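You operate a simulated robot arm through the tools that you are given. There is no shell and no other tool. Be economical: measure what you need, move in short steps, check, and stop when the job is done.

The job below is to be done with a simulated two-armed robot. You get a single attempt, and the scene is never put back.

JOB
Pick up the dip rod with one hand, pass it to the other hand and put it on the end of the island top.

Only the result counts: the job must be done as asked and must still hold three seconds after the hand-in. Knocking over, shifting, dropping, spilling or breaking anything else fails it.

ROBOT AND FRAMES
Two 7-joint arms with three-finger grippers on one trunk, on a base that drives. Base frame: it is fixed to the floor where the robot stands at the start and does not move with it; the origin is under the middle of the robot, x ahead of it, y to its left, z up; the surface under the hand at the start is at about z = 1270. Readings come in mm, rad, newtons and seconds.
The left shoulder is at the start at [70, 146, 1338], the right one opposite. With the tool pointing down near the work surface each hand reaches from about 100 to 640 mm from the robot's upright axis, wherever it stands, measured 20 degrees to its own side. Places, roughly: end of the island top [-100, 600, 800]. Payload 2.2 kg a hand.
The TCP of each hand is the grasp point between the finger pads, 28 mm short of the fingertips. In the tool frame z runs along the fingers and y along their closing line. Largest opening 102 mm; the body of the gripper starts 71 mm behind the TCP.
Orientation is that of the tool frame in the base frame, as [roll, pitch, yaw] about the fixed x, y, z axes, in that order (R = Rz(yaw) Ry(pitch) Rx(roll)). With the fingers straight down and closing along the base's y, the tool's x points along the base's -x, its y along +y and its z along -z.

CONTROLS
- The arms move only by the tool jog_arm. It takes "left_increments", "right_increments" or both (then of equal length, played together; a hand with none holds still); each is a list of rows, each an object (a shift or turn left out is 0, a gripper value left out holds the last) with "dr": the turn, a rotation vector about the base's x, y, z in rad, a list of three; "offset": the shift along the base's x, y, z in m, a list of three; "jaw": the closure, from 0 (fully open) to 1 (shut). In form: [{"dr": [wx, wy, wz], "offset": [dx, dy, dz], "jaw": jaw}, ...]. A call has 1 to 10 rows; each row shifts and turns the commanded pose from where the row before left it. Each row takes 0.2 s and may step no farther than 50 mm and 0.15 rad from the row before; otherwise, or with a gripper value out of range, the whole call is refused. Where a pose cannot be reached the arm comes as near as it can. A force on the tool above 40 N (or 10 N above the force at the start of the call, whichever is more), or a blocked arm, ends the call early, and 0.2 s more pass. The fingers move at their own pace and stop on an object; they squeeze with about 42 N. The grip force told is the motor's: it shows also when the fingers shut on nothing. Time passes only in rows, and 0.2 s behind the last, so rows that do not move let the fingers close. The reply holds the time, the measured pose of the TCP, the force on the tool along the base axes, the opening and the grip force, in the units named above and with some noise, with the torque about the TCP (base axes, N m) and any sound that the robot's microphone picked up.
- Cameras (640 x 400 px; columns grow to the right, rows downward): "scene" is now at [118, 63.3, 1555.6]; the picture's right is [0.80, -0.60, 0.00], its down [-0.44, -0.59, -0.68] and it looks along [0.41, 0.55, -0.73] (base axes); focal length 214 px, centre (320, 200). "left" rides on the left gripper at [72, 38, -86] in its tool frame; the picture's right is [-0.46, 0.89, 0.00], its down [-0.60, -0.32, -0.73] and it looks along [-0.65, -0.34, 0.68] (tool axes); focal length 256 px, centre (320, 200). "right" rides on the right gripper at [69, 44, -86] in its tool frame; the picture's right is [-0.53, 0.84, 0.00], its down [-0.58, -0.36, -0.73] and it looks along [-0.62, -0.39, 0.68] (tool axes); focal length 256 px, centre (320, 200). There is no depth. A picture from a camera that has moved, and an enlarged one, comes with that camera's place and axes in the base frame and with its lens. The place of the scene camera against the robot may be out by one fixed shift of up to 25 mm in any direction.
- capture(camera): a new picture of that camera. It takes no simulated time.
- slide_trunk(by): slides the trunk up (or, below 0, down) by that many mm; the arms and the scene camera ride with it, the base frame stays. It gives what a move gives, with no picture.
- steer(legs): drives the robot by 1 to 6 legs, each [ahead, left, turn to the left] in mm, mm and rad, along the robot's own axes; the way and the turn of a leg run together, so that a leg with both is an arc; at most 1500 mm and 3.142 rad a leg. The arms and the cameras ride along, it lands a little off, and it stops where it bumps. It gives what a move gives.
- turn_head(pan, tilt): turns the head with the scene camera to pan (to the left, within 1.501 rad either way) and tilt (down, from -0.506 to 1.204), counted from straight ahead of the robot. It gives what a move gives.
- zoom(camera, box): a new picture of the part [left, top, right, bottom] of that camera's present view, enlarged. It takes no simulated time.
- job_done(): hands the job in; it is judged then, once.

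Go step by step. Nothing tells you exact positions but the pictures and the camera data: compare them with the known pose of the tool, close in by small moves and look again before you grip or let go. The budget is 120 turns and 88 pictures, counting those below and the enlarged ones. Unless the task says otherwise, let go and move clear before handing in, and close with one line.

The tools are called after "Emit:" as a command line: name --argument value ..., lists and objects as JSON in quotes. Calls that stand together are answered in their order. jog_arm: Moves the arms, as the interface text tells. Its arguments: {"type":"object","properties":{"left_increments":{"type":"array"},"right_increments":{"type":"array"}},"required":[]} The other tools are called the same way: slide_trunk (by) slides the trunk up or down; steer (legs) drives the base; turn_head (pan, tilt) turns the head that bears the scene camera; capture (camera) takes a picture; zoom (camera, box) takes an enlarged picture of a part of a camera's view; job_done () hands the job in.

At the start:

```text
time: 0.0
left_tcp_pos: [373.9, 433.3, 1250.6]
left_tool_rot: [3.141, 0.001, -3.14]
left_wrist_force: [1.1, -0.2, -0.3]
left_torque: [0.03, 0.02, -0.03]
left_gripper_width: 101.6
left_finger_force: 0.1
right_tcp_pos: [414.1, 4.6, 1354.9]
right_tool_rot: [-3.141, -0.001, -3.141]
right_wrist_force: [0.3, 0.4, 0.1]
right_torque: [-0.02, -0.01, 0.0]
right_gripper_width: 101.9
right_finger_force: 0.1
trunk travel left (down, up): [-875.0, 65.0]
robot x, y, heading: [2.2, -3.6, -0.001]
head pan, tilt: [0.929, 0.822]
```

scene: 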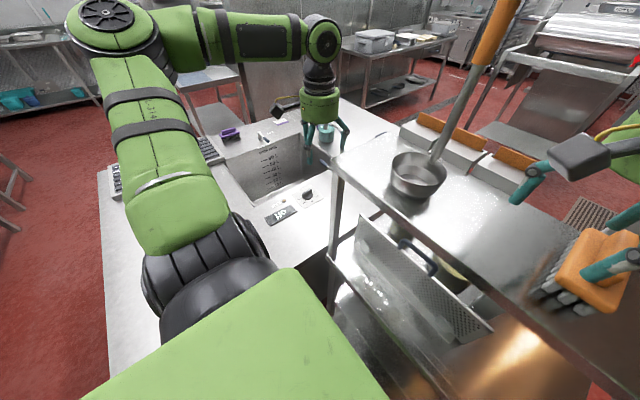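
right: 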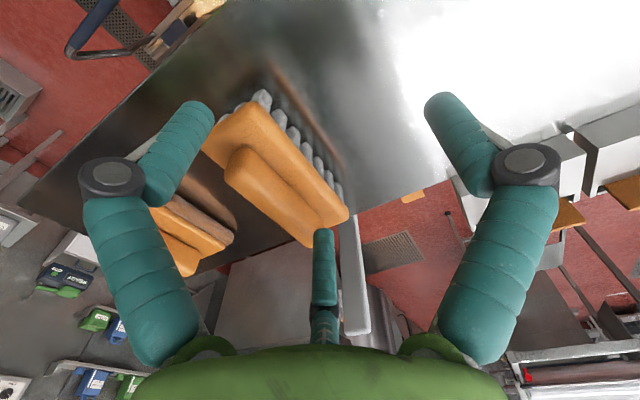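
left: 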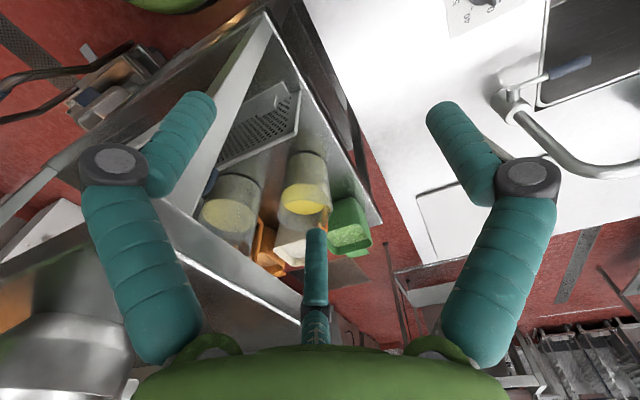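

I see a high shelf ahead with a brush and a pan with a long handle, and the island with a sink lower to the left. I can't yet tell which object is the dip rod, so I'll look closer.

Emit:
zoom --camera "scene" --box '[100, 90, 360, 252]'

Emit:
zoom --camera "scene" --box '[320, 0, 640, 200]'

Emit:
zoom --camera "scene" --box '[320, 200, 640, 400]'

```text
2.46 times, centred on (230, 171) of scene
camera zoom: at [118.0, 63.3, 1555.6], right [0.8, -0.6, 0.0], down [-0.44, -0.59, -0.68], along [0.41, 0.55, -0.73], focal length 528 px, centre (542, 271)
```

zoom: 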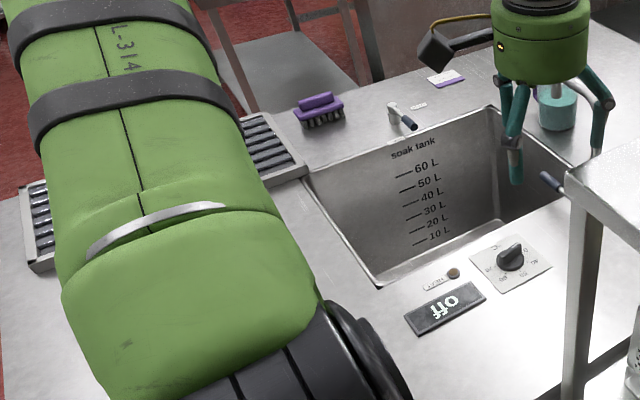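

```text
2.00 times, centred on (480, 100) of scene
camera zoom: at [118.0, 63.3, 1555.6], right [0.8, -0.6, 0.0], down [-0.44, -0.59, -0.68], along [0.41, 0.55, -0.73], focal length 429 px, centre (0, 400)
```

zoom: 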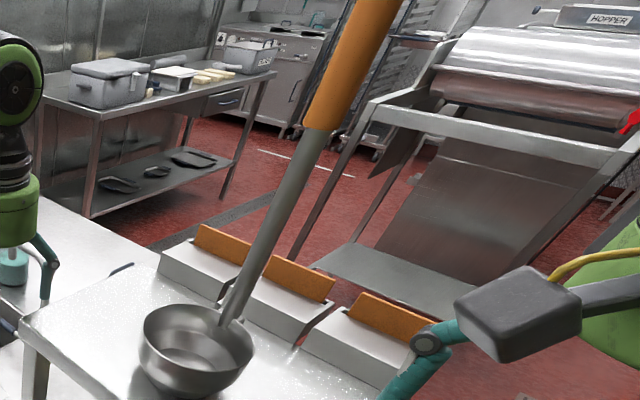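

```text
2.00 times, centred on (480, 300) of scene
camera zoom: at [118.0, 63.3, 1555.6], right [0.8, -0.6, 0.0], down [-0.44, -0.59, -0.68], along [0.41, 0.55, -0.73], focal length 429 px, centre (0, 0)
```

zoom: 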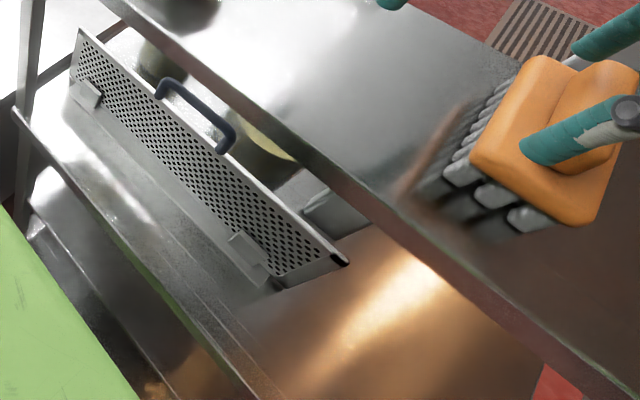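

The ladle stands on the shelf, but I don't see a plain rod yet. I'll turn the head to look around.

Emit:
turn_head --pan 1.5 --tilt 0.6

Emit:
capture --camera "scene"

Emit:
turn_head --pan 0.1 --tilt 0.7

Emit:
capture --camera "scene"

Emit:
turn_head --pan -1.0 --tilt 0.6

Emit:
capture --camera "scene"

```text
time: 1.0
left_tcp_pos: [373.7, 433.7, 1250.1]
left_tool_rot: [3.141, 0.001, -3.139]
left_wrist_force: [0.7, -0.5, -1.0]
left_torque: [-0.01, 0.01, -0.01]
left_gripper_width: 102.0
left_finger_force: 0.0
right_tcp_pos: [413.9, 5.5, 1355.4]
right_tool_rot: [-3.141, 0.002, -3.141]
right_wrist_force: [-0.4, -0.1, 0.4]
right_torque: [0.02, 0.03, -0.01]
right_gripper_width: 101.9
right_finger_force: 0.0
trunk travel left (down, up): [-875.0, 65.0]
robot x, y, heading: [0.8, -2.2, 0.001]
head pan, tilt: [1.499, 0.6]
```

```text
81 pictures are left
camera scene: at [76.8, 87.7, 1574.3], right [1.0, -0.07, 0.0], down [-0.04, -0.56, -0.82], along [0.06, 0.82, -0.57], focal length 214 px, centre (320, 200)
```

scene: 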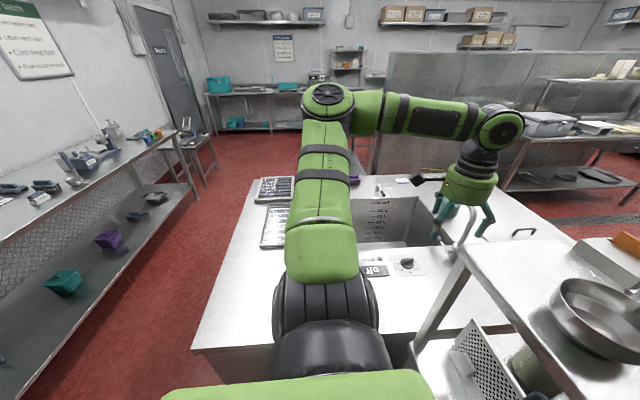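

```text
time: 2.5
left_tcp_pos: [373.7, 434.9, 1250.6]
left_tool_rot: [3.14, 0.001, -3.14]
left_wrist_force: [-0.1, 0.7, 0.0]
left_torque: [0.01, -0.02, 0.02]
left_gripper_width: 102.2
left_finger_force: 0.0
right_tcp_pos: [413.0, 4.9, 1354.7]
right_tool_rot: [-3.142, -0.002, 3.141]
right_wrist_force: [0.4, -0.5, -0.6]
right_torque: [0.03, -0.01, -0.02]
right_gripper_width: 102.4
right_finger_force: 0.1
trunk travel left (down, up): [-875.0, 65.0]
robot x, y, heading: [-1.4, 0.6, -0.0]
head pan, tilt: [0.099, 0.7]
```

```text
80 pictures are left
camera scene: at [154.9, 8.1, 1565.7], right [0.1, -0.99, 0.0], down [-0.64, -0.06, -0.77], along [0.76, 0.08, -0.64], focal length 214 px, centre (320, 200)
```

scene: 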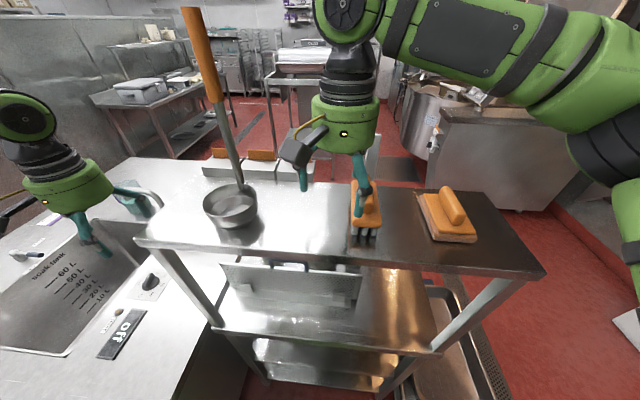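

```text
time: 3.8
left_tcp_pos: [373.1, 432.7, 1251.2]
left_tool_rot: [3.14, 0.003, -3.14]
left_wrist_force: [-0.3, -0.5, 0.1]
left_torque: [0.0, 0.01, 0.04]
left_gripper_width: 102.0
left_finger_force: 0.0
right_tcp_pos: [414.2, 5.7, 1355.2]
right_tool_rot: [-3.141, -0.001, -3.141]
right_wrist_force: [0.1, 0.6, 0.0]
right_torque: [0.02, 0.02, -0.01]
right_gripper_width: 102.0
right_finger_force: 0.1
trunk travel left (down, up): [-875.0, 65.0]
robot x, y, heading: [-0.5, -3.6, 0.001]
head pan, tilt: [-1.0, 0.6]
```

```text
79 pictures are left
camera scene: at [118.2, -74.7, 1574.3], right [-0.84, -0.54, 0.0], down [-0.31, 0.48, -0.83], along [0.45, -0.69, -0.56], focal length 214 px, centre (320, 200)
```

scene: 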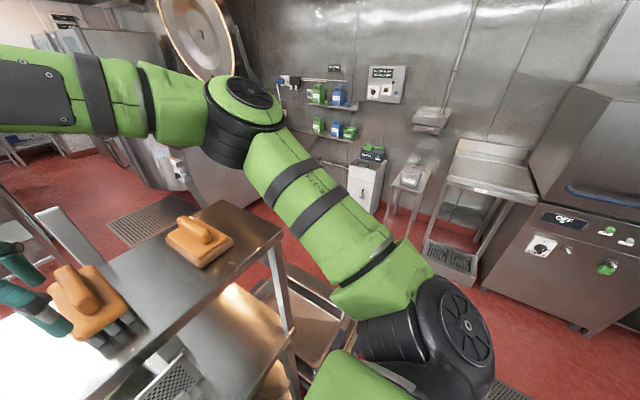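

The most rod-like thing is the orange-handled one at the steel bowl on the shelf. I'll zoom in there and check the shelf's other contents.

Emit:
turn_head --pan 0.45 --tilt 0.5

Emit:
capture --camera "scene"

Emit:
zoom --camera "scene" --box '[260, 150, 420, 250]'

Emit:
zoom --camera "scene" --box '[80, 150, 400, 350]'

```text
time: 5.4
left_tcp_pos: [372.9, 432.6, 1251.8]
left_tool_rot: [-3.141, -0.001, -3.14]
left_wrist_force: [0.1, 0.2, 0.0]
left_torque: [0.02, 0.0, -0.01]
left_gripper_width: 101.9
left_finger_force: 0.0
right_tcp_pos: [413.3, 5.6, 1354.8]
right_tool_rot: [-3.141, -0.001, 3.14]
right_wrist_force: [-0.8, 0.3, -0.3]
right_torque: [0.0, -0.01, 0.02]
right_gripper_width: 101.9
right_finger_force: 0.1
trunk travel left (down, up): [-875.0, 65.0]
robot x, y, heading: [0.6, -1.2, -0.004]
head pan, tilt: [0.45, 0.499]
```

```text
78 pictures are left
camera scene: at [152.4, 39.1, 1583.4], right [0.43, -0.9, 0.0], down [-0.43, -0.21, -0.88], along [0.79, 0.38, -0.48], focal length 214 px, centre (320, 200)
```

scene: 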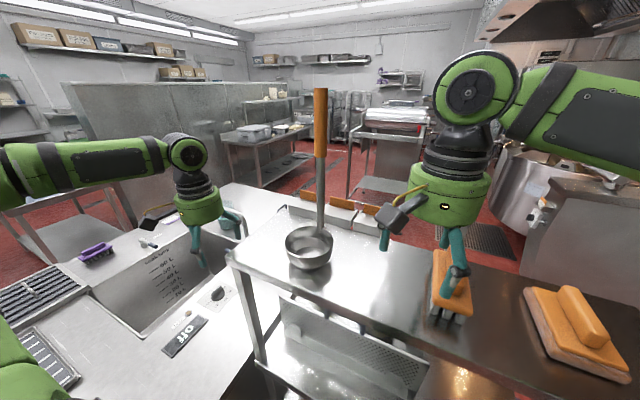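

```text
4.00 times, centred on (340, 200) of scene
camera zoom: at [152.4, 39.1, 1583.4], right [0.43, -0.9, 0.0], down [-0.43, -0.21, -0.88], along [0.79, 0.38, -0.48], focal length 858 px, centre (240, 200)
```

zoom: 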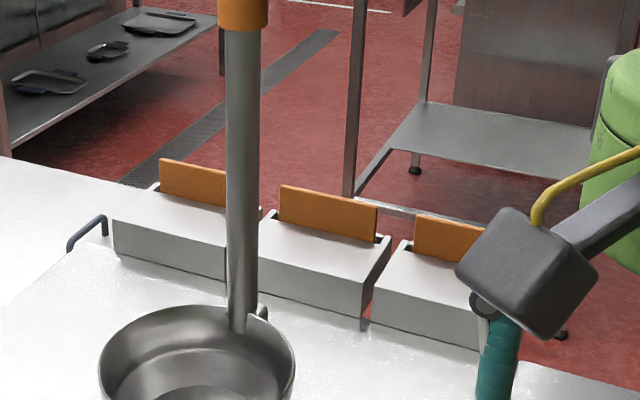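

```text
2.00 times, centred on (240, 250) of scene
camera zoom: at [152.4, 39.1, 1583.4], right [0.43, -0.9, 0.0], down [-0.43, -0.21, -0.88], along [0.79, 0.38, -0.48], focal length 429 px, centre (480, 100)
```

zoom: 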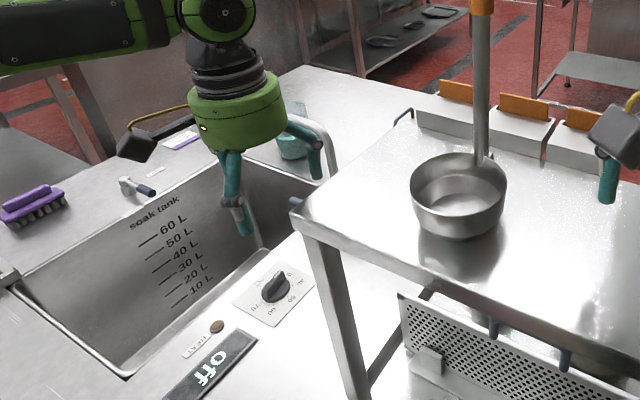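

That looks like a ladle fixed to its handle; the dip rod may be elsewhere. I'll look left and right, lower down and with enlargement.

Emit:
turn_head --pan 1.5 --tilt 0.9

Emit:
capture --camera "scene"

Emit:
zoom --camera "scene" --box '[180, 40, 500, 240]'

Emit:
zoom --camera "scene" --box '[400, 130, 640, 280]'

Emit:
turn_head --pan -1.5 --tilt 0.6

Emit:
capture --camera "scene"

```text
time: 6.7
left_tcp_pos: [373.3, 434.7, 1250.5]
left_tool_rot: [-3.142, 0.003, -3.141]
left_wrist_force: [-0.5, 0.2, -0.6]
left_torque: [-0.01, 0.02, 0.01]
left_gripper_width: 102.0
left_finger_force: 0.0
right_tcp_pos: [413.9, 4.9, 1355.1]
right_tool_rot: [3.141, 0.001, 3.14]
right_wrist_force: [0.6, 0.5, 0.2]
right_torque: [0.01, 0.0, -0.02]
right_gripper_width: 102.0
right_finger_force: 0.1
trunk travel left (down, up): [-875.0, 65.0]
robot x, y, heading: [1.3, 3.6, -0.003]
head pan, tilt: [1.499, 0.901]
```

```text
75 pictures are left
camera scene: at [75.9, 74.9, 1549.5], right [1.0, -0.07, 0.0], down [-0.06, -0.78, -0.62], along [0.04, 0.62, -0.78], focal length 214 px, centre (320, 200)
```

scene: 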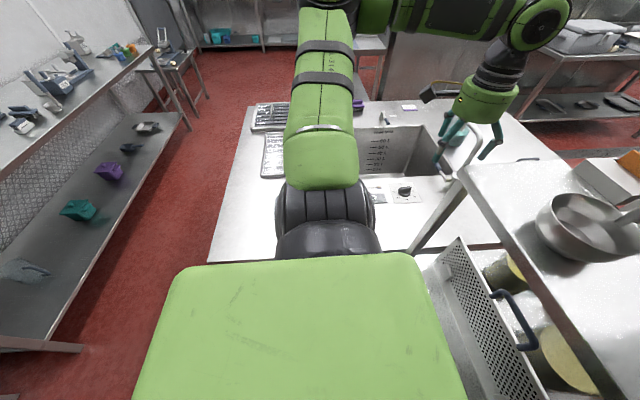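

```text
2.00 times, centred on (340, 140) of scene
camera zoom: at [75.9, 74.9, 1549.5], right [1.0, -0.07, 0.0], down [-0.06, -0.78, -0.62], along [0.04, 0.62, -0.78], focal length 429 px, centre (280, 320)
```

zoom: 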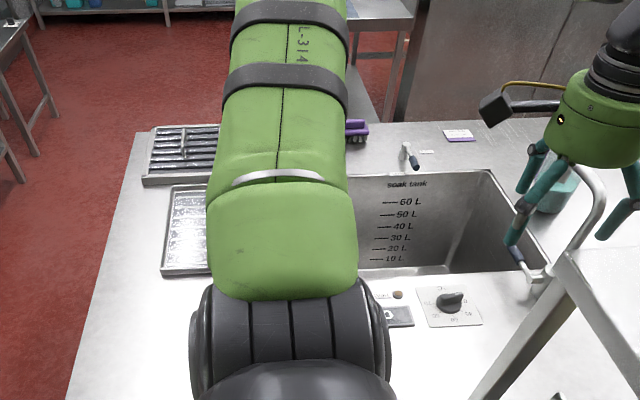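

```text
2.67 times, centred on (520, 205) of scene
camera zoom: at [75.9, 74.9, 1549.5], right [1.0, -0.07, 0.0], down [-0.06, -0.78, -0.62], along [0.04, 0.62, -0.78], focal length 572 px, centre (-213, 187)
```

zoom: 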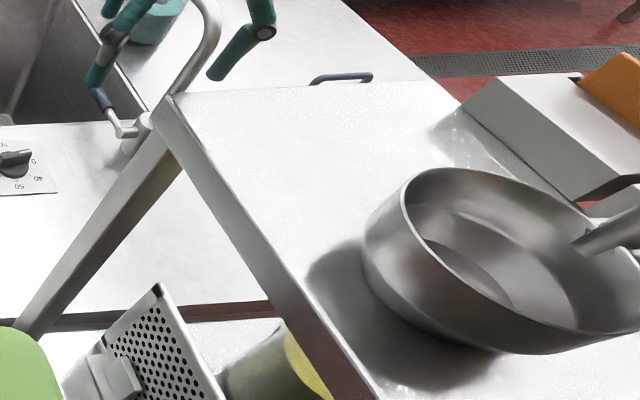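

```text
time: 9.3
left_tcp_pos: [374.5, 433.3, 1250.7]
left_tool_rot: [3.141, 0.003, -3.141]
left_wrist_force: [0.0, -0.2, 0.4]
left_torque: [0.0, 0.04, 0.0]
left_gripper_width: 102.3
left_finger_force: 0.2
right_tcp_pos: [413.5, 4.3, 1354.7]
right_tool_rot: [-3.141, -0.001, 3.142]
right_wrist_force: [0.5, 0.2, -0.8]
right_torque: [-0.01, -0.05, 0.02]
right_gripper_width: 102.0
right_finger_force: 0.1
trunk travel left (down, up): [-875.0, 65.0]
robot x, y, heading: [1.8, 0.2, -0.0]
head pan, tilt: [-1.499, 0.6]
```

```text
72 pictures are left
camera scene: at [76.8, -88.6, 1574.3], right [-1.0, -0.07, 0.0], down [-0.04, 0.56, -0.83], along [0.06, -0.82, -0.56], focal length 214 px, centre (320, 200)
```

scene: 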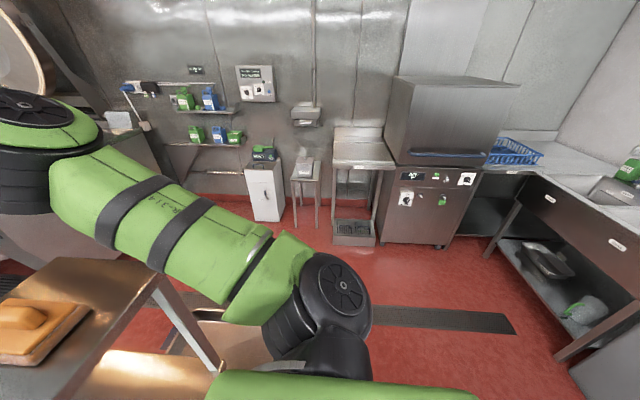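

No rod is seen yet; the left arm hides part of the island. I'll raise the left hand and turn its camera to scan the island.

Emit:
jog_arm --left_increments '[{"offset": [0, 0, 0.04]}, {"offset": [0, 0, 0.04]}, {"dr": [0, 0, 0.15]}, {"dr": [0, 0, 0.15]}, {"dr": [0, 0, 0.15]}, {"dr": [0, 0, 0.15]}, {"dr": [0, 0, 0.15]}, {"dr": [0, 0, 0.15]}, {"dr": [0, 0, 0.15]}, {"dr": [0, 0, 0.15]}]'

Emit:
capture --camera "left"

Emit:
jog_arm --left_increments '[{"dr": [0, 0, 0.15]}, {"dr": [0, 0, 0.15]}, {"dr": [0, 0, 0.15]}, {"dr": [0, 0, 0.15]}, {"dr": [0, 0, 0.15]}, {"dr": [0, 0, 0.15]}, {"dr": [0, 0, 0.15]}]'

Emit:
capture --camera "left"

```text
time: 11.5
left_tcp_pos: [375.0, 434.1, 1329.9]
left_tool_rot: [-3.139, 0.001, -1.936]
left_wrist_force: [-0.2, 0.5, -0.7]
left_torque: [-0.01, 0.0, -0.01]
left_gripper_width: 101.8
left_finger_force: 0.0
right_tcp_pos: [412.9, 5.9, 1355.7]
right_tool_rot: [3.141, -0.001, 3.141]
right_wrist_force: [-0.2, -0.4, 0.4]
right_torque: [0.01, -0.01, 0.0]
right_gripper_width: 101.9
right_finger_force: 0.0
trunk travel left (down, up): [-875.0, 65.0]
robot x, y, heading: [4.4, 0.1, 0.0]
head pan, tilt: [-1.499, 0.6]
```

```text
71 pictures are left
camera left: at [314.2, 380.0, 1415.4], right [-0.66, 0.75, 0.0], down [0.51, 0.45, 0.73], along [0.55, 0.48, -0.68], focal length 256 px, centre (320, 200)
```

left: 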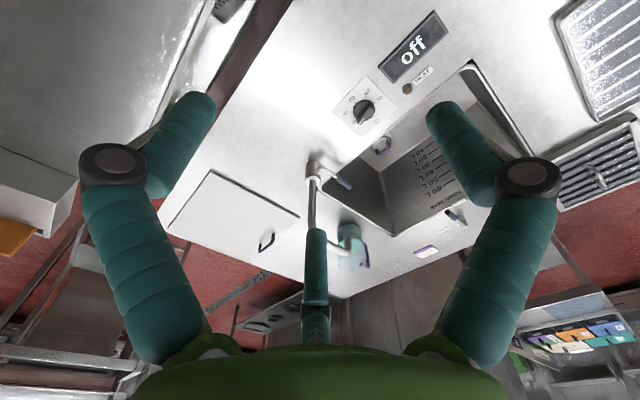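

```text
time: 13.1
left_tcp_pos: [374.2, 433.7, 1330.5]
left_tool_rot: [-3.142, -0.001, -0.889]
left_wrist_force: [0.2, 0.5, 0.3]
left_torque: [0.0, -0.01, 0.01]
left_gripper_width: 102.3
left_finger_force: 0.1
right_tcp_pos: [413.1, 5.3, 1354.3]
right_tool_rot: [3.141, 0.001, 3.141]
right_wrist_force: [0.2, -0.2, -0.5]
right_torque: [0.01, 0.02, 0.02]
right_gripper_width: 102.1
right_finger_force: 0.0
trunk travel left (down, up): [-875.0, 65.0]
robot x, y, heading: [1.6, 0.1, -0.001]
head pan, tilt: [-1.499, 0.6]
```

```text
70 pictures are left
camera left: at [391.2, 353.5, 1415.3], right [-0.98, -0.2, 0.0], down [-0.13, 0.67, 0.73], along [-0.14, 0.72, -0.68], focal length 256 px, centre (320, 200)
```

left: 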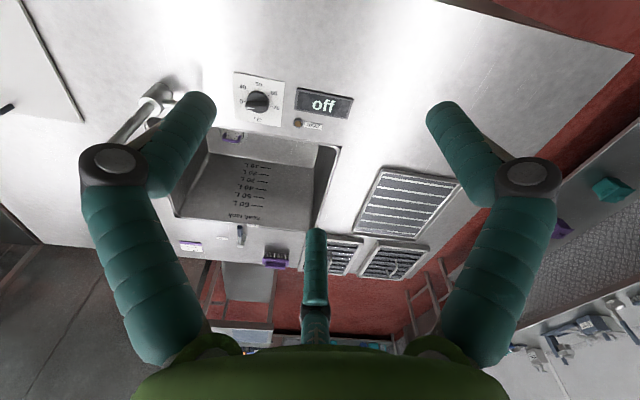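

The island top has no rod on it. I'll look hard at where the orange-handled rod meets the bowl: it may be a separate rod leaning in a cup.

Emit:
turn_head --pan 0.45 --tilt 0.75

Emit:
capture --camera "scene"

Emit:
zoom --camera "scene" --box '[270, 150, 366, 210]'

Emit:
zoom --camera "scene" --box '[240, 200, 480, 350]'

```text
time: 15.0
left_tcp_pos: [373.4, 434.4, 1330.3]
left_tool_rot: [-3.141, 0.001, -0.892]
left_wrist_force: [-1.0, -0.2, 0.6]
left_torque: [0.02, 0.02, 0.01]
left_gripper_width: 102.1
left_finger_force: 0.0
right_tcp_pos: [413.6, 4.6, 1354.5]
right_tool_rot: [-3.141, -0.001, 3.14]
right_wrist_force: [-0.4, 0.6, 0.6]
right_torque: [0.02, 0.02, -0.04]
right_gripper_width: 101.9
right_finger_force: 0.1
trunk travel left (down, up): [-875.0, 65.0]
robot x, y, heading: [-0.7, 0.8, -0.002]
head pan, tilt: [0.45, 0.75]
```

```text
69 pictures are left
camera scene: at [145.0, 35.6, 1561.4], right [0.43, -0.9, 0.0], down [-0.61, -0.3, -0.73], along [0.66, 0.32, -0.68], focal length 214 px, centre (320, 200)
```

scene: 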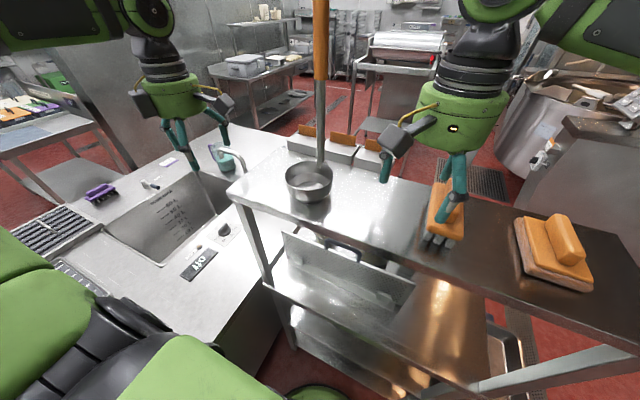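

```text
6.67 times, centred on (318, 180) of scene
camera zoom: at [145.0, 35.6, 1561.4], right [0.43, -0.9, 0.0], down [-0.61, -0.3, -0.73], along [0.66, 0.32, -0.68], focal length 1430 px, centre (333, 333)
```

zoom: 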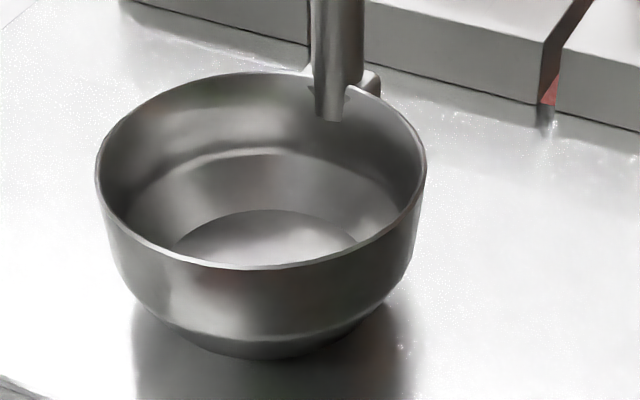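

```text
2.67 times, centred on (360, 275) of scene
camera zoom: at [145.0, 35.6, 1561.4], right [0.43, -0.9, 0.0], down [-0.61, -0.3, -0.73], along [0.66, 0.32, -0.68], focal length 572 px, centre (213, 0)
```

zoom: 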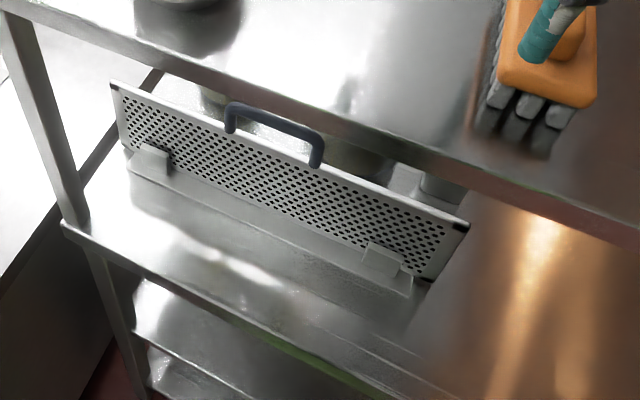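

That is a ladle (handle welded to the bowl). The lower shelf of the rack holds jars and other things; I'll turn the left camera back there to look.

Emit:
jog_arm --left_increments '[{"dr": [0, 0, -0.15]}, {"dr": [0, 0, -0.15]}, {"dr": [0, 0, -0.15]}, {"dr": [0, 0, -0.15]}, {"dr": [0, 0, -0.15]}, {"dr": [0, 0, -0.15]}, {"dr": [0, 0, -0.15]}, {"dr": [0, 0, -0.15]}, {"dr": [0, 0, -0.15]}, {"dr": [0, 0, -0.15]}]'

Emit:
jog_arm --left_increments '[{"dr": [0, 0, -0.15]}, {"dr": [0, 0, -0.15]}, {"dr": [0, 0, -0.15]}, {"dr": [0, 0, -0.15]}, {"dr": [0, 0, -0.15]}, {"offset": [0, 0, -0.04]}, {"offset": [0, 0, -0.04]}]'

Emit:
zoom --camera "left" --box '[160, 80, 400, 290]'

Emit:
zoom --camera "left" --box '[0, 0, 300, 188]'

Emit:
zoom --camera "right" --box '[0, 0, 400, 300]'

```text
time: 17.2
left_tcp_pos: [374.0, 433.6, 1329.4]
left_tool_rot: [3.141, -0.001, -2.393]
left_wrist_force: [-0.4, 0.0, -0.1]
left_torque: [0.05, 0.01, -0.03]
left_gripper_width: 101.8
left_finger_force: 0.0
right_tcp_pos: [413.9, 4.6, 1355.5]
right_tool_rot: [-3.141, 0.0, -3.141]
right_wrist_force: [0.0, 0.0, -0.3]
right_torque: [-0.01, -0.03, 0.02]
right_gripper_width: 102.1
right_finger_force: 0.1
trunk travel left (down, up): [-875.0, 65.0]
robot x, y, heading: [1.2, 0.5, -0.001]
head pan, tilt: [0.45, 0.75]
```

```text
time: 18.8
left_tcp_pos: [375.3, 435.6, 1252.0]
left_tool_rot: [-3.142, 0.002, -3.14]
left_wrist_force: [-0.2, 0.3, 0.2]
left_torque: [-0.01, 0.02, 0.03]
left_gripper_width: 101.6
left_finger_force: 0.1
right_tcp_pos: [414.7, 6.1, 1354.4]
right_tool_rot: [-3.141, -0.001, -3.141]
right_wrist_force: [-0.1, -0.9, -1.1]
right_torque: [-0.03, 0.03, 0.0]
right_gripper_width: 102.2
right_finger_force: 0.1
trunk travel left (down, up): [-875.0, 65.0]
robot x, y, heading: [-3.7, -1.2, 0.001]
head pan, tilt: [0.45, 0.75]
```

```text
1.90 times, centred on (280, 185) of left
camera zoom: at [304.1, 473.4, 1336.7], right [0.46, 0.89, 0.0], down [0.6, -0.32, 0.73], along [0.65, -0.34, -0.68], focal length 488 px, centre (396, 229)
```

zoom: 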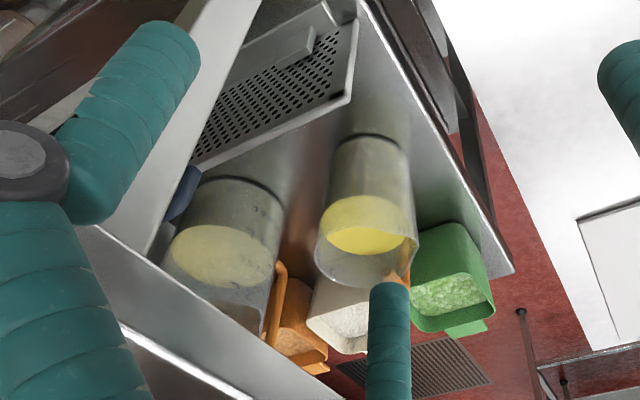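

```text
2.13 times, centred on (150, 94) of left
camera zoom: at [304.1, 473.4, 1336.7], right [0.46, 0.89, 0.0], down [0.6, -0.32, 0.73], along [0.65, -0.34, -0.68], focal length 545 px, centre (682, 426)
```

zoom: 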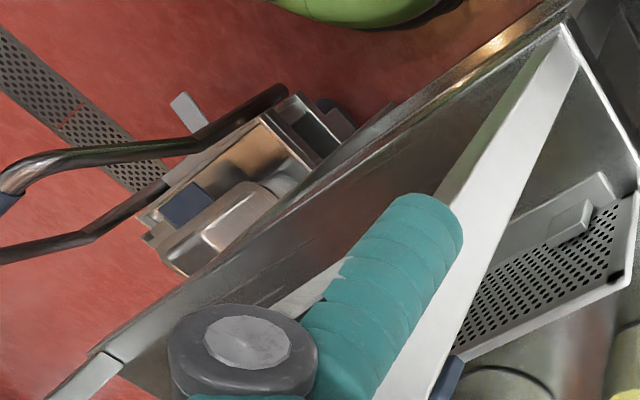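

```text
1.33 times, centred on (200, 150) of right
camera zoom: at [346.3, 50.3, 1441.3], right [0.53, 0.85, 0.0], down [0.58, -0.36, 0.73], along [0.62, -0.39, -0.68], focal length 341 px, centre (480, 267)
```

zoom: 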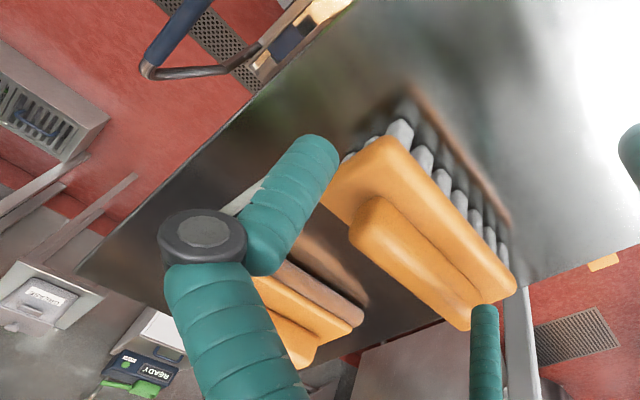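

Jars, jugs, a perforated plate, but no rod so far. I'll check the side table on the left, the far table and the trolley.

Emit:
turn_head --pan 1.5 --tilt 0.5

Emit:
zoom --camera "scene" --box '[0, 120, 260, 400]'

Emit:
turn_head --pan -0.35 --tilt 1.0

Emit:
capture --camera "scene"

Emit:
turn_head --pan 0.7 --tilt 1.2

Emit:
capture --camera "scene"

```text
time: 20.1
left_tcp_pos: [374.4, 435.9, 1253.3]
left_tool_rot: [3.141, 0.002, -3.14]
left_wrist_force: [1.4, -0.3, -1.3]
left_torque: [0.02, 0.01, -0.01]
left_gripper_width: 102.4
left_finger_force: 0.0
right_tcp_pos: [414.6, 5.3, 1355.0]
right_tool_rot: [-3.14, 0.0, 3.141]
right_wrist_force: [-0.3, -0.2, 0.5]
right_torque: [0.0, 0.03, -0.01]
right_gripper_width: 102.1
right_finger_force: 0.0
trunk travel left (down, up): [-875.0, 65.0]
robot x, y, heading: [-2.7, -2.5, 0.001]
head pan, tilt: [1.499, 0.499]
```

```text
1.43 times, centred on (130, 260) of scene
camera zoom: at [77.1, 90.6, 1583.3], right [1.0, -0.07, 0.0], down [-0.03, -0.48, -0.88], along [0.06, 0.88, -0.48], focal length 306 px, centre (591, 114)
```

zoom: 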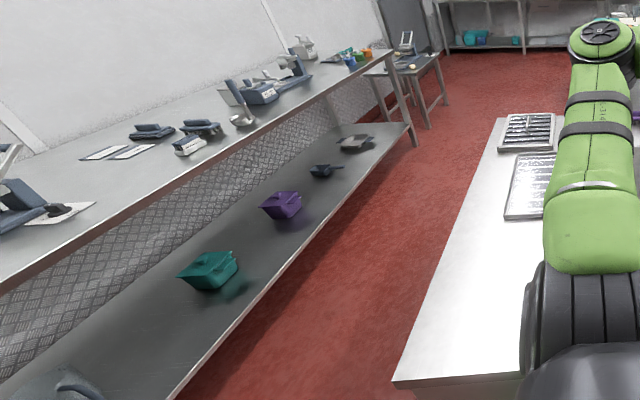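

```text
time: 21.9
left_tcp_pos: [375.2, 433.9, 1253.5]
left_tool_rot: [-3.14, 0.002, -3.141]
left_wrist_force: [-0.1, 0.2, -0.3]
left_torque: [-0.01, 0.0, 0.0]
left_gripper_width: 101.9
left_finger_force: 0.1
right_tcp_pos: [413.6, 5.3, 1354.8]
right_tool_rot: [-3.141, -0.001, 3.141]
right_wrist_force: [-0.3, -0.2, 0.0]
right_torque: [0.0, 0.0, 0.0]
right_gripper_width: 102.1
right_finger_force: 0.0
trunk travel left (down, up): [-875.0, 65.0]
robot x, y, heading: [-2.3, 0.6, -0.004]
head pan, tilt: [-0.351, 1.0]
```

```text
62 pictures are left
camera scene: at [135.9, -24.3, 1542.3], right [-0.34, -0.94, 0.0], down [-0.79, 0.29, -0.54], along [0.51, -0.19, -0.84], focal length 214 px, centre (320, 200)
```

scene: 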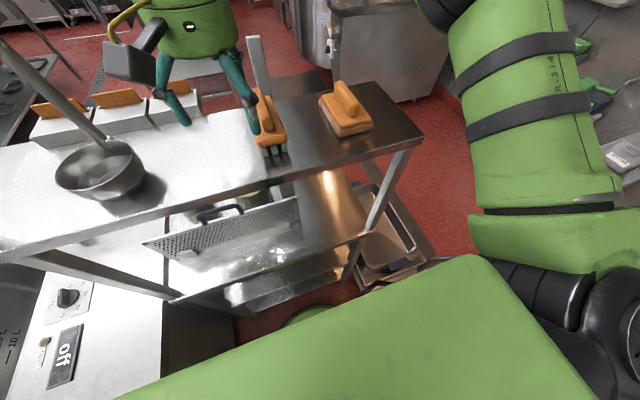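

```text
time: 23.2
left_tcp_pos: [374.4, 434.4, 1252.1]
left_tool_rot: [-3.141, 0.0, -3.139]
left_wrist_force: [-0.1, 0.7, 0.3]
left_torque: [0.01, -0.02, -0.01]
left_gripper_width: 102.1
left_finger_force: 0.1
right_tcp_pos: [413.2, 5.8, 1355.0]
right_tool_rot: [3.141, 0.001, -3.141]
right_wrist_force: [0.6, 0.2, 0.6]
right_torque: [0.01, -0.01, -0.04]
right_gripper_width: 102.1
right_finger_force: 0.0
trunk travel left (down, up): [-875.0, 65.0]
robot x, y, heading: [3.9, 0.7, 0.001]
head pan, tilt: [0.7, 1.201]
```

```text
61 pictures are left
camera scene: at [113.2, 35.6, 1529.7], right [0.64, -0.77, 0.0], down [-0.71, -0.6, -0.36], along [0.28, 0.23, -0.93], focal length 214 px, centre (320, 200)
```

scene: 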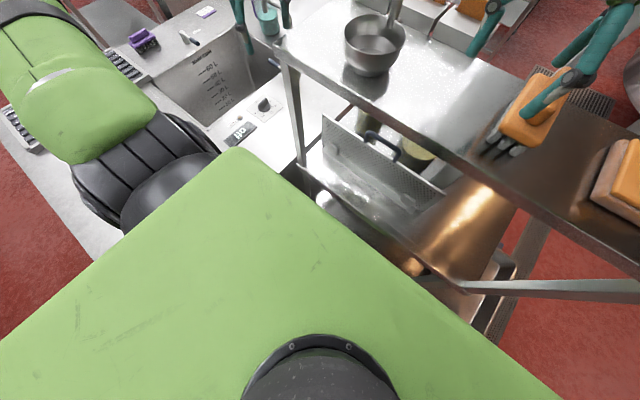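

There is a grey upright bar just behind the brush, seen in both the right camera and the last view. I'll zoom in on it.

Emit:
turn_head --pan -0.35 --tilt 0.8

Emit:
zoom --camera "scene" --box '[200, 40, 328, 200]'

Emit:
zoom --camera "right" --box '[260, 150, 460, 350]'

```text
time: 24.5
left_tcp_pos: [375.4, 434.2, 1253.8]
left_tool_rot: [3.141, 0.0, -3.139]
left_wrist_force: [-0.9, 0.2, 0.5]
left_torque: [0.02, 0.0, -0.02]
left_gripper_width: 101.9
left_finger_force: 0.0
right_tcp_pos: [413.1, 4.5, 1354.6]
right_tool_rot: [-3.14, 0.002, -3.141]
right_wrist_force: [-0.1, 0.1, -0.1]
right_torque: [-0.03, -0.01, 0.0]
right_gripper_width: 101.9
right_finger_force: 0.1
trunk travel left (down, up): [-875.0, 65.0]
robot x, y, heading: [-1.5, 1.3, -0.003]
head pan, tilt: [-0.351, 0.799]
```

```text
2.50 times, centred on (264, 120) of scene
camera zoom: at [146.2, -28.0, 1557.4], right [-0.34, -0.94, 0.0], down [-0.67, 0.25, -0.7], along [0.65, -0.24, -0.72], focal length 536 px, centre (460, 400)
```

zoom: 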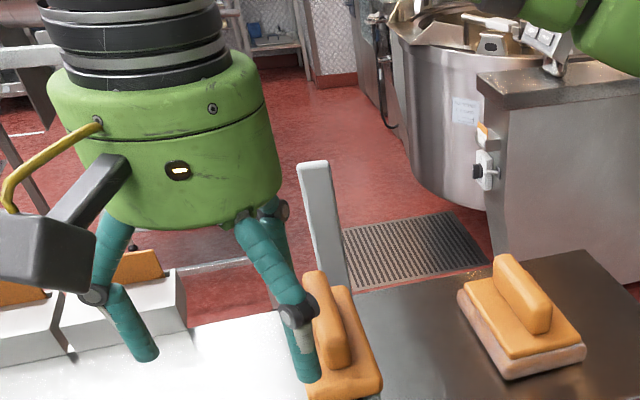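

```text
2.00 times, centred on (360, 250) of right
camera zoom: at [345.6, 48.9, 1441.5], right [0.53, 0.84, 0.0], down [0.58, -0.36, 0.73], along [0.62, -0.39, -0.68], focal length 512 px, centre (240, 100)
```

zoom: 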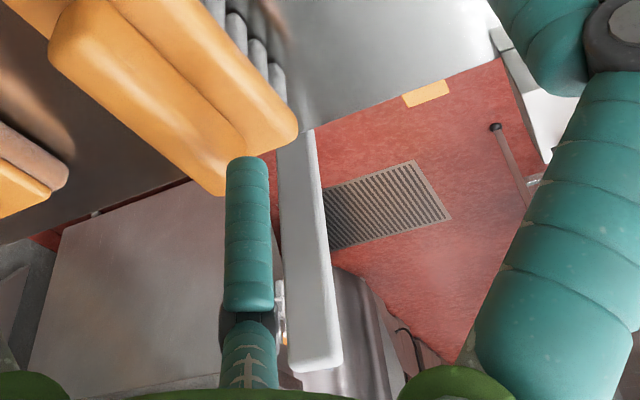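

A grey flat bar stands at the shelf's far edge behind the brush. I'll back the right hand off to see its foot.

Emit:
jog_arm --right_increments '[{"offset": [0, 0, 0.045]}, {"offset": [0, 0, 0.045]}, {"offset": [-0.04, 0, 0.02]}, {"offset": [-0.04, 0, 0]}, {"offset": [-0.04, 0, 0]}]'

Emit:
capture --camera "right"

Emit:
zoom --camera "scene" --box '[200, 40, 328, 200]'

```text
time: 25.7
left_tcp_pos: [373.7, 434.4, 1252.4]
left_tool_rot: [-3.14, 0.001, -3.14]
left_wrist_force: [0.0, 1.4, 0.3]
left_torque: [0.02, -0.05, -0.04]
left_gripper_width: 102.2
left_finger_force: 0.0
right_tcp_pos: [294.7, 5.2, 1465.1]
right_tool_rot: [3.141, -0.002, 3.139]
right_wrist_force: [-0.1, 0.4, 0.0]
right_torque: [0.0, -0.02, -0.01]
right_gripper_width: 101.9
right_finger_force: 0.1
trunk travel left (down, up): [-875.0, 65.0]
robot x, y, heading: [3.6, -0.3, 0.004]
head pan, tilt: [-0.351, 0.799]
```

```text
58 pictures are left
camera right: at [225.6, 48.5, 1552.2], right [0.54, 0.84, 0.0], down [0.58, -0.37, 0.73], along [0.62, -0.39, -0.68], focal length 256 px, centre (320, 200)
```

right: 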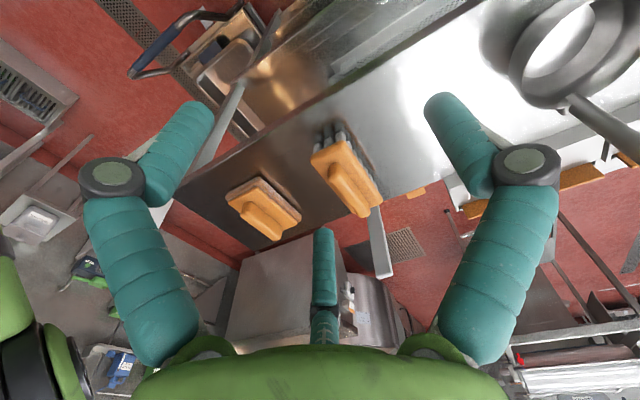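

```text
2.50 times, centred on (264, 120) of scene
camera zoom: at [145.4, -27.6, 1557.5], right [-0.34, -0.94, 0.0], down [-0.67, 0.25, -0.7], along [0.66, -0.24, -0.72], focal length 536 px, centre (460, 400)
```

zoom: 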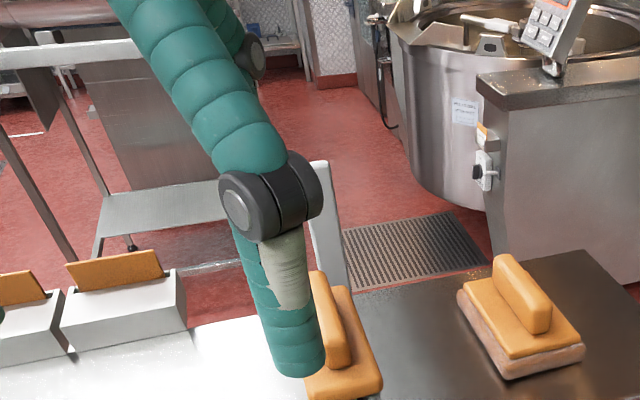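

Emit:
zoom --camera "right" --box '[300, 110, 460, 300]'

Emit:
zoom --camera "right" --box '[100, 0, 300, 125]'

```text
2.11 times, centred on (380, 205) of right
camera zoom: at [225.6, 48.5, 1552.2], right [0.54, 0.84, 0.0], down [0.58, -0.37, 0.73], along [0.62, -0.39, -0.68], focal length 539 px, centre (194, 190)
```

zoom: 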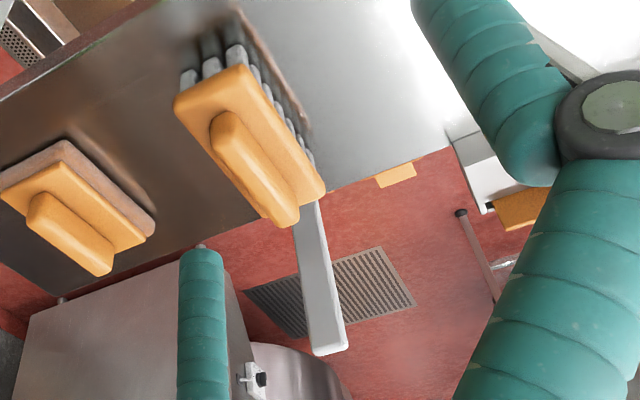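

```text
3.20 times, centred on (200, 62) of right
camera zoom: at [225.6, 48.5, 1552.2], right [0.54, 0.84, 0.0], down [0.58, -0.37, 0.73], along [0.62, -0.39, -0.68], focal length 819 px, centre (704, 640)
```

zoom: 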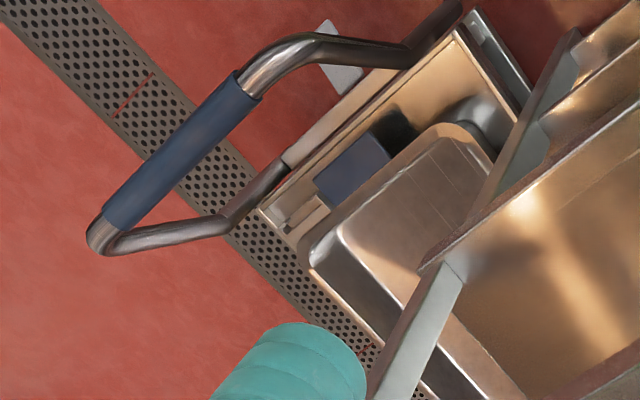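

The bar's foot is hidden by the brush. I'll move the right hand forward and a bit to the left to look at it from another side.

Emit:
jog_arm --right_increments '[{"offset": [0.045, 0.015, 0]}, {"offset": [0.045, 0.015, 0]}, {"offset": [0.045, 0.01, 0]}, {"offset": [0.045, 0.01, 0]}]'

Emit:
capture --camera "right"

```text
time: 26.7
left_tcp_pos: [374.9, 436.5, 1252.2]
left_tool_rot: [-3.139, 0.003, -3.14]
left_wrist_force: [-0.6, 0.5, -0.2]
left_torque: [-0.02, 0.01, -0.02]
left_gripper_width: 101.7
left_finger_force: 0.1
right_tcp_pos: [453.0, 51.1, 1463.4]
right_tool_rot: [-3.14, 0.001, -3.139]
right_wrist_force: [-0.3, -0.9, -0.6]
right_torque: [-0.03, -0.03, 0.02]
right_gripper_width: 102.0
right_finger_force: 0.0
right hand out of reach, approached as far as the arm can: row 4
trunk travel left (down, up): [-875.0, 65.0]
robot x, y, heading: [1.8, 0.3, -0.003]
head pan, tilt: [-0.351, 0.799]
```

```text
54 pictures are left
camera right: at [384.2, 95.0, 1549.6], right [0.53, 0.85, 0.0], down [0.58, -0.36, 0.73], along [0.62, -0.39, -0.68], focal length 256 px, centre (320, 200)
```

right: 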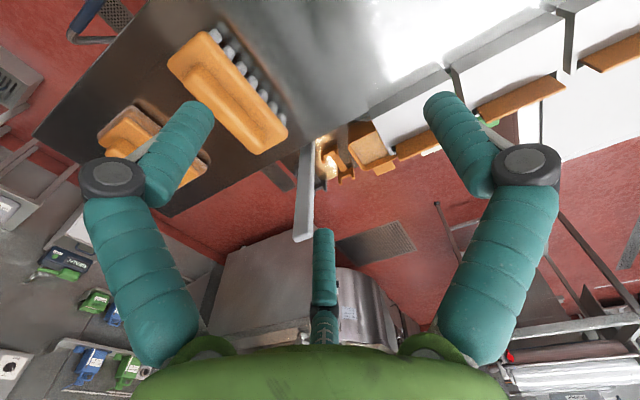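

Emit:
zoom --camera "right" --box '[240, 100, 440, 250]'

Emit:
zoom --camera "right" --box '[160, 10, 340, 160]'

```text
2.67 times, centred on (340, 175) of right
camera zoom: at [384.2, 95.0, 1549.6], right [0.53, 0.85, 0.0], down [0.58, -0.36, 0.73], along [0.62, -0.39, -0.68], focal length 683 px, centre (267, 267)
```

zoom: 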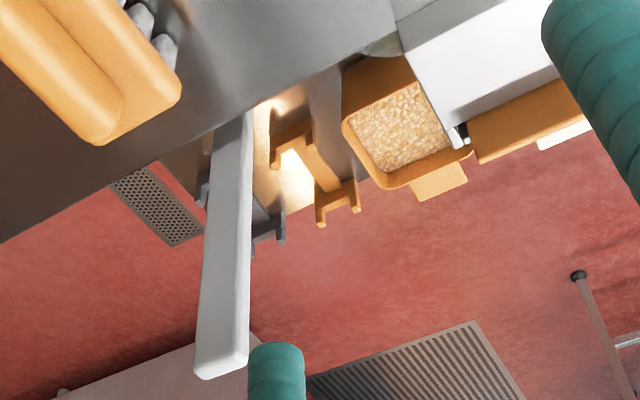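

```text
2.67 times, centred on (250, 85) of right
camera zoom: at [384.2, 95.0, 1549.6], right [0.53, 0.85, 0.0], down [0.58, -0.36, 0.73], along [0.62, -0.39, -0.68], focal length 683 px, centre (507, 507)
```

zoom: 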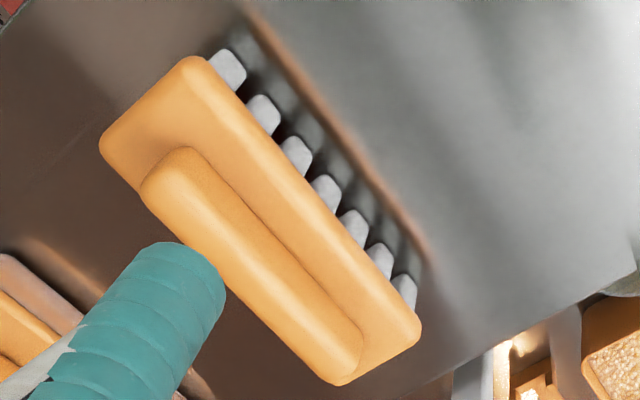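

The grey bar rises past the shelf's far edge from the lower shelf, where it seems to stand in a holder. I'll swing the right hand round the rack's right end to look at it from there.

Emit:
jog_arm --right_increments '[{"offset": [-0.01, -0.045, 0], "dr": [0, 0, 0.15]}, {"offset": [-0.01, -0.045, 0], "dr": [0, 0, 0.15]}, {"offset": [0, -0.045, 0], "dr": [0, 0, 0.15]}, {"offset": [0, -0.045, 0], "dr": [0, 0, 0.15]}, {"offset": [0, -0.045, 0], "dr": [0, 0, 0.15]}, {"offset": [0, -0.045, 0], "dr": [0, 0, 0.15]}, {"offset": [0, -0.045, 0], "dr": [0, 0, 0.15]}, {"offset": [0, -0.045, 0], "dr": [0, 0, 0.15]}, {"offset": [0, -0.045, 0], "dr": [0, 0, 0.15]}, {"offset": [0, -0.045, 0], "dr": [0, 0, 0.15]}]'

Emit:
jog_arm --right_increments '[{"offset": [0, -0.02, -0.04]}, {"offset": [0, 0, -0.04]}, {"offset": [0, 0, -0.04]}, {"offset": [0, 0, -0.04]}, {"offset": [0, 0, -0.04]}]'

Emit:
capture --camera "right"

```text
time: 28.9
left_tcp_pos: [374.0, 432.0, 1253.4]
left_tool_rot: [3.139, -0.001, -3.139]
left_wrist_force: [0.3, -0.6, 0.0]
left_torque: [0.04, 0.0, -0.02]
left_gripper_width: 102.1
left_finger_force: 0.1
right_tcp_pos: [429.7, -402.4, 1464.9]
right_tool_rot: [-3.14, 0.001, -1.641]
right_wrist_force: [-0.2, 0.2, 0.2]
right_torque: [0.04, 0.03, 0.0]
right_gripper_width: 101.7
right_finger_force: 0.0
trunk travel left (down, up): [-875.0, 65.0]
robot x, y, heading: [2.4, -2.3, -0.0]
head pan, tilt: [-0.351, 0.799]
```

```text
time: 30.1
left_tcp_pos: [375.3, 432.9, 1254.3]
left_tool_rot: [3.139, 0.001, -3.14]
left_wrist_force: [0.6, -0.7, -0.3]
left_torque: [0.07, 0.0, 0.0]
left_gripper_width: 102.0
left_finger_force: 0.1
right_tcp_pos: [430.1, -422.3, 1266.5]
right_tool_rot: [3.141, 0.002, -1.645]
right_wrist_force: [0.2, -1.3, 0.5]
right_torque: [0.03, 0.0, -0.02]
right_gripper_width: 102.0
right_finger_force: 0.1
trunk travel left (down, up): [-875.0, 65.0]
robot x, y, heading: [-0.2, 3.1, -0.0]
head pan, tilt: [-0.351, 0.799]
```

```text
51 pictures are left
camera right: at [382.6, -488.6, 1352.7], right [-0.8, 0.59, 0.0], down [0.41, 0.55, 0.73], along [0.44, 0.59, -0.68], focal length 256 px, centre (320, 200)
```

right: 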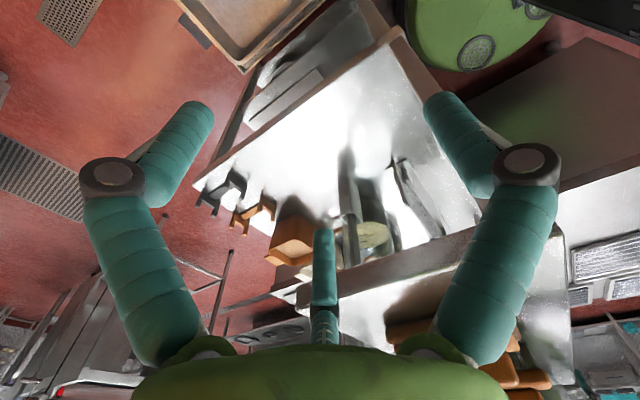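

Emit:
zoom --camera "right" --box '[180, 110, 480, 298]'

Emit:
zoom --camera "right" --box '[180, 0, 440, 162]'

```text
2.13 times, centred on (330, 204) of right
camera zoom: at [382.6, -488.6, 1352.7], right [-0.8, 0.59, 0.0], down [0.41, 0.55, 0.73], along [0.44, 0.59, -0.68], focal length 545 px, centre (299, 192)
```

zoom: 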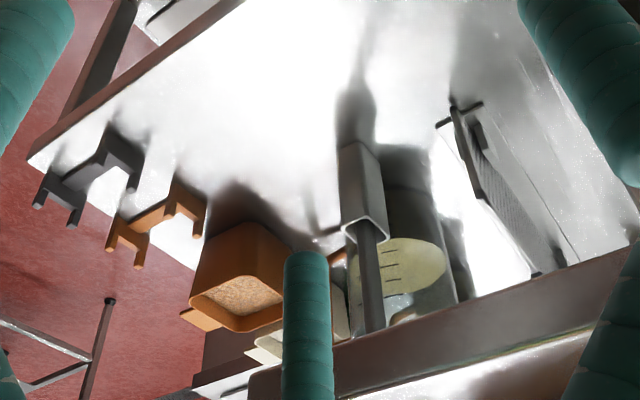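

```text
2.46 times, centred on (310, 81) of right
camera zoom: at [382.6, -488.6, 1352.7], right [-0.8, 0.59, 0.0], down [0.41, 0.55, 0.73], along [0.44, 0.59, -0.68], focal length 630 px, centre (345, 493)
```

zoom: 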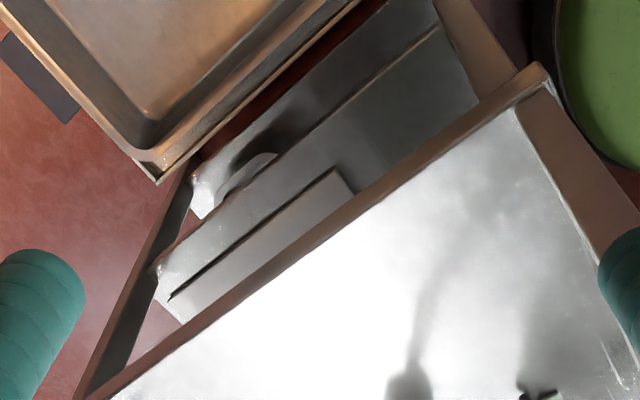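

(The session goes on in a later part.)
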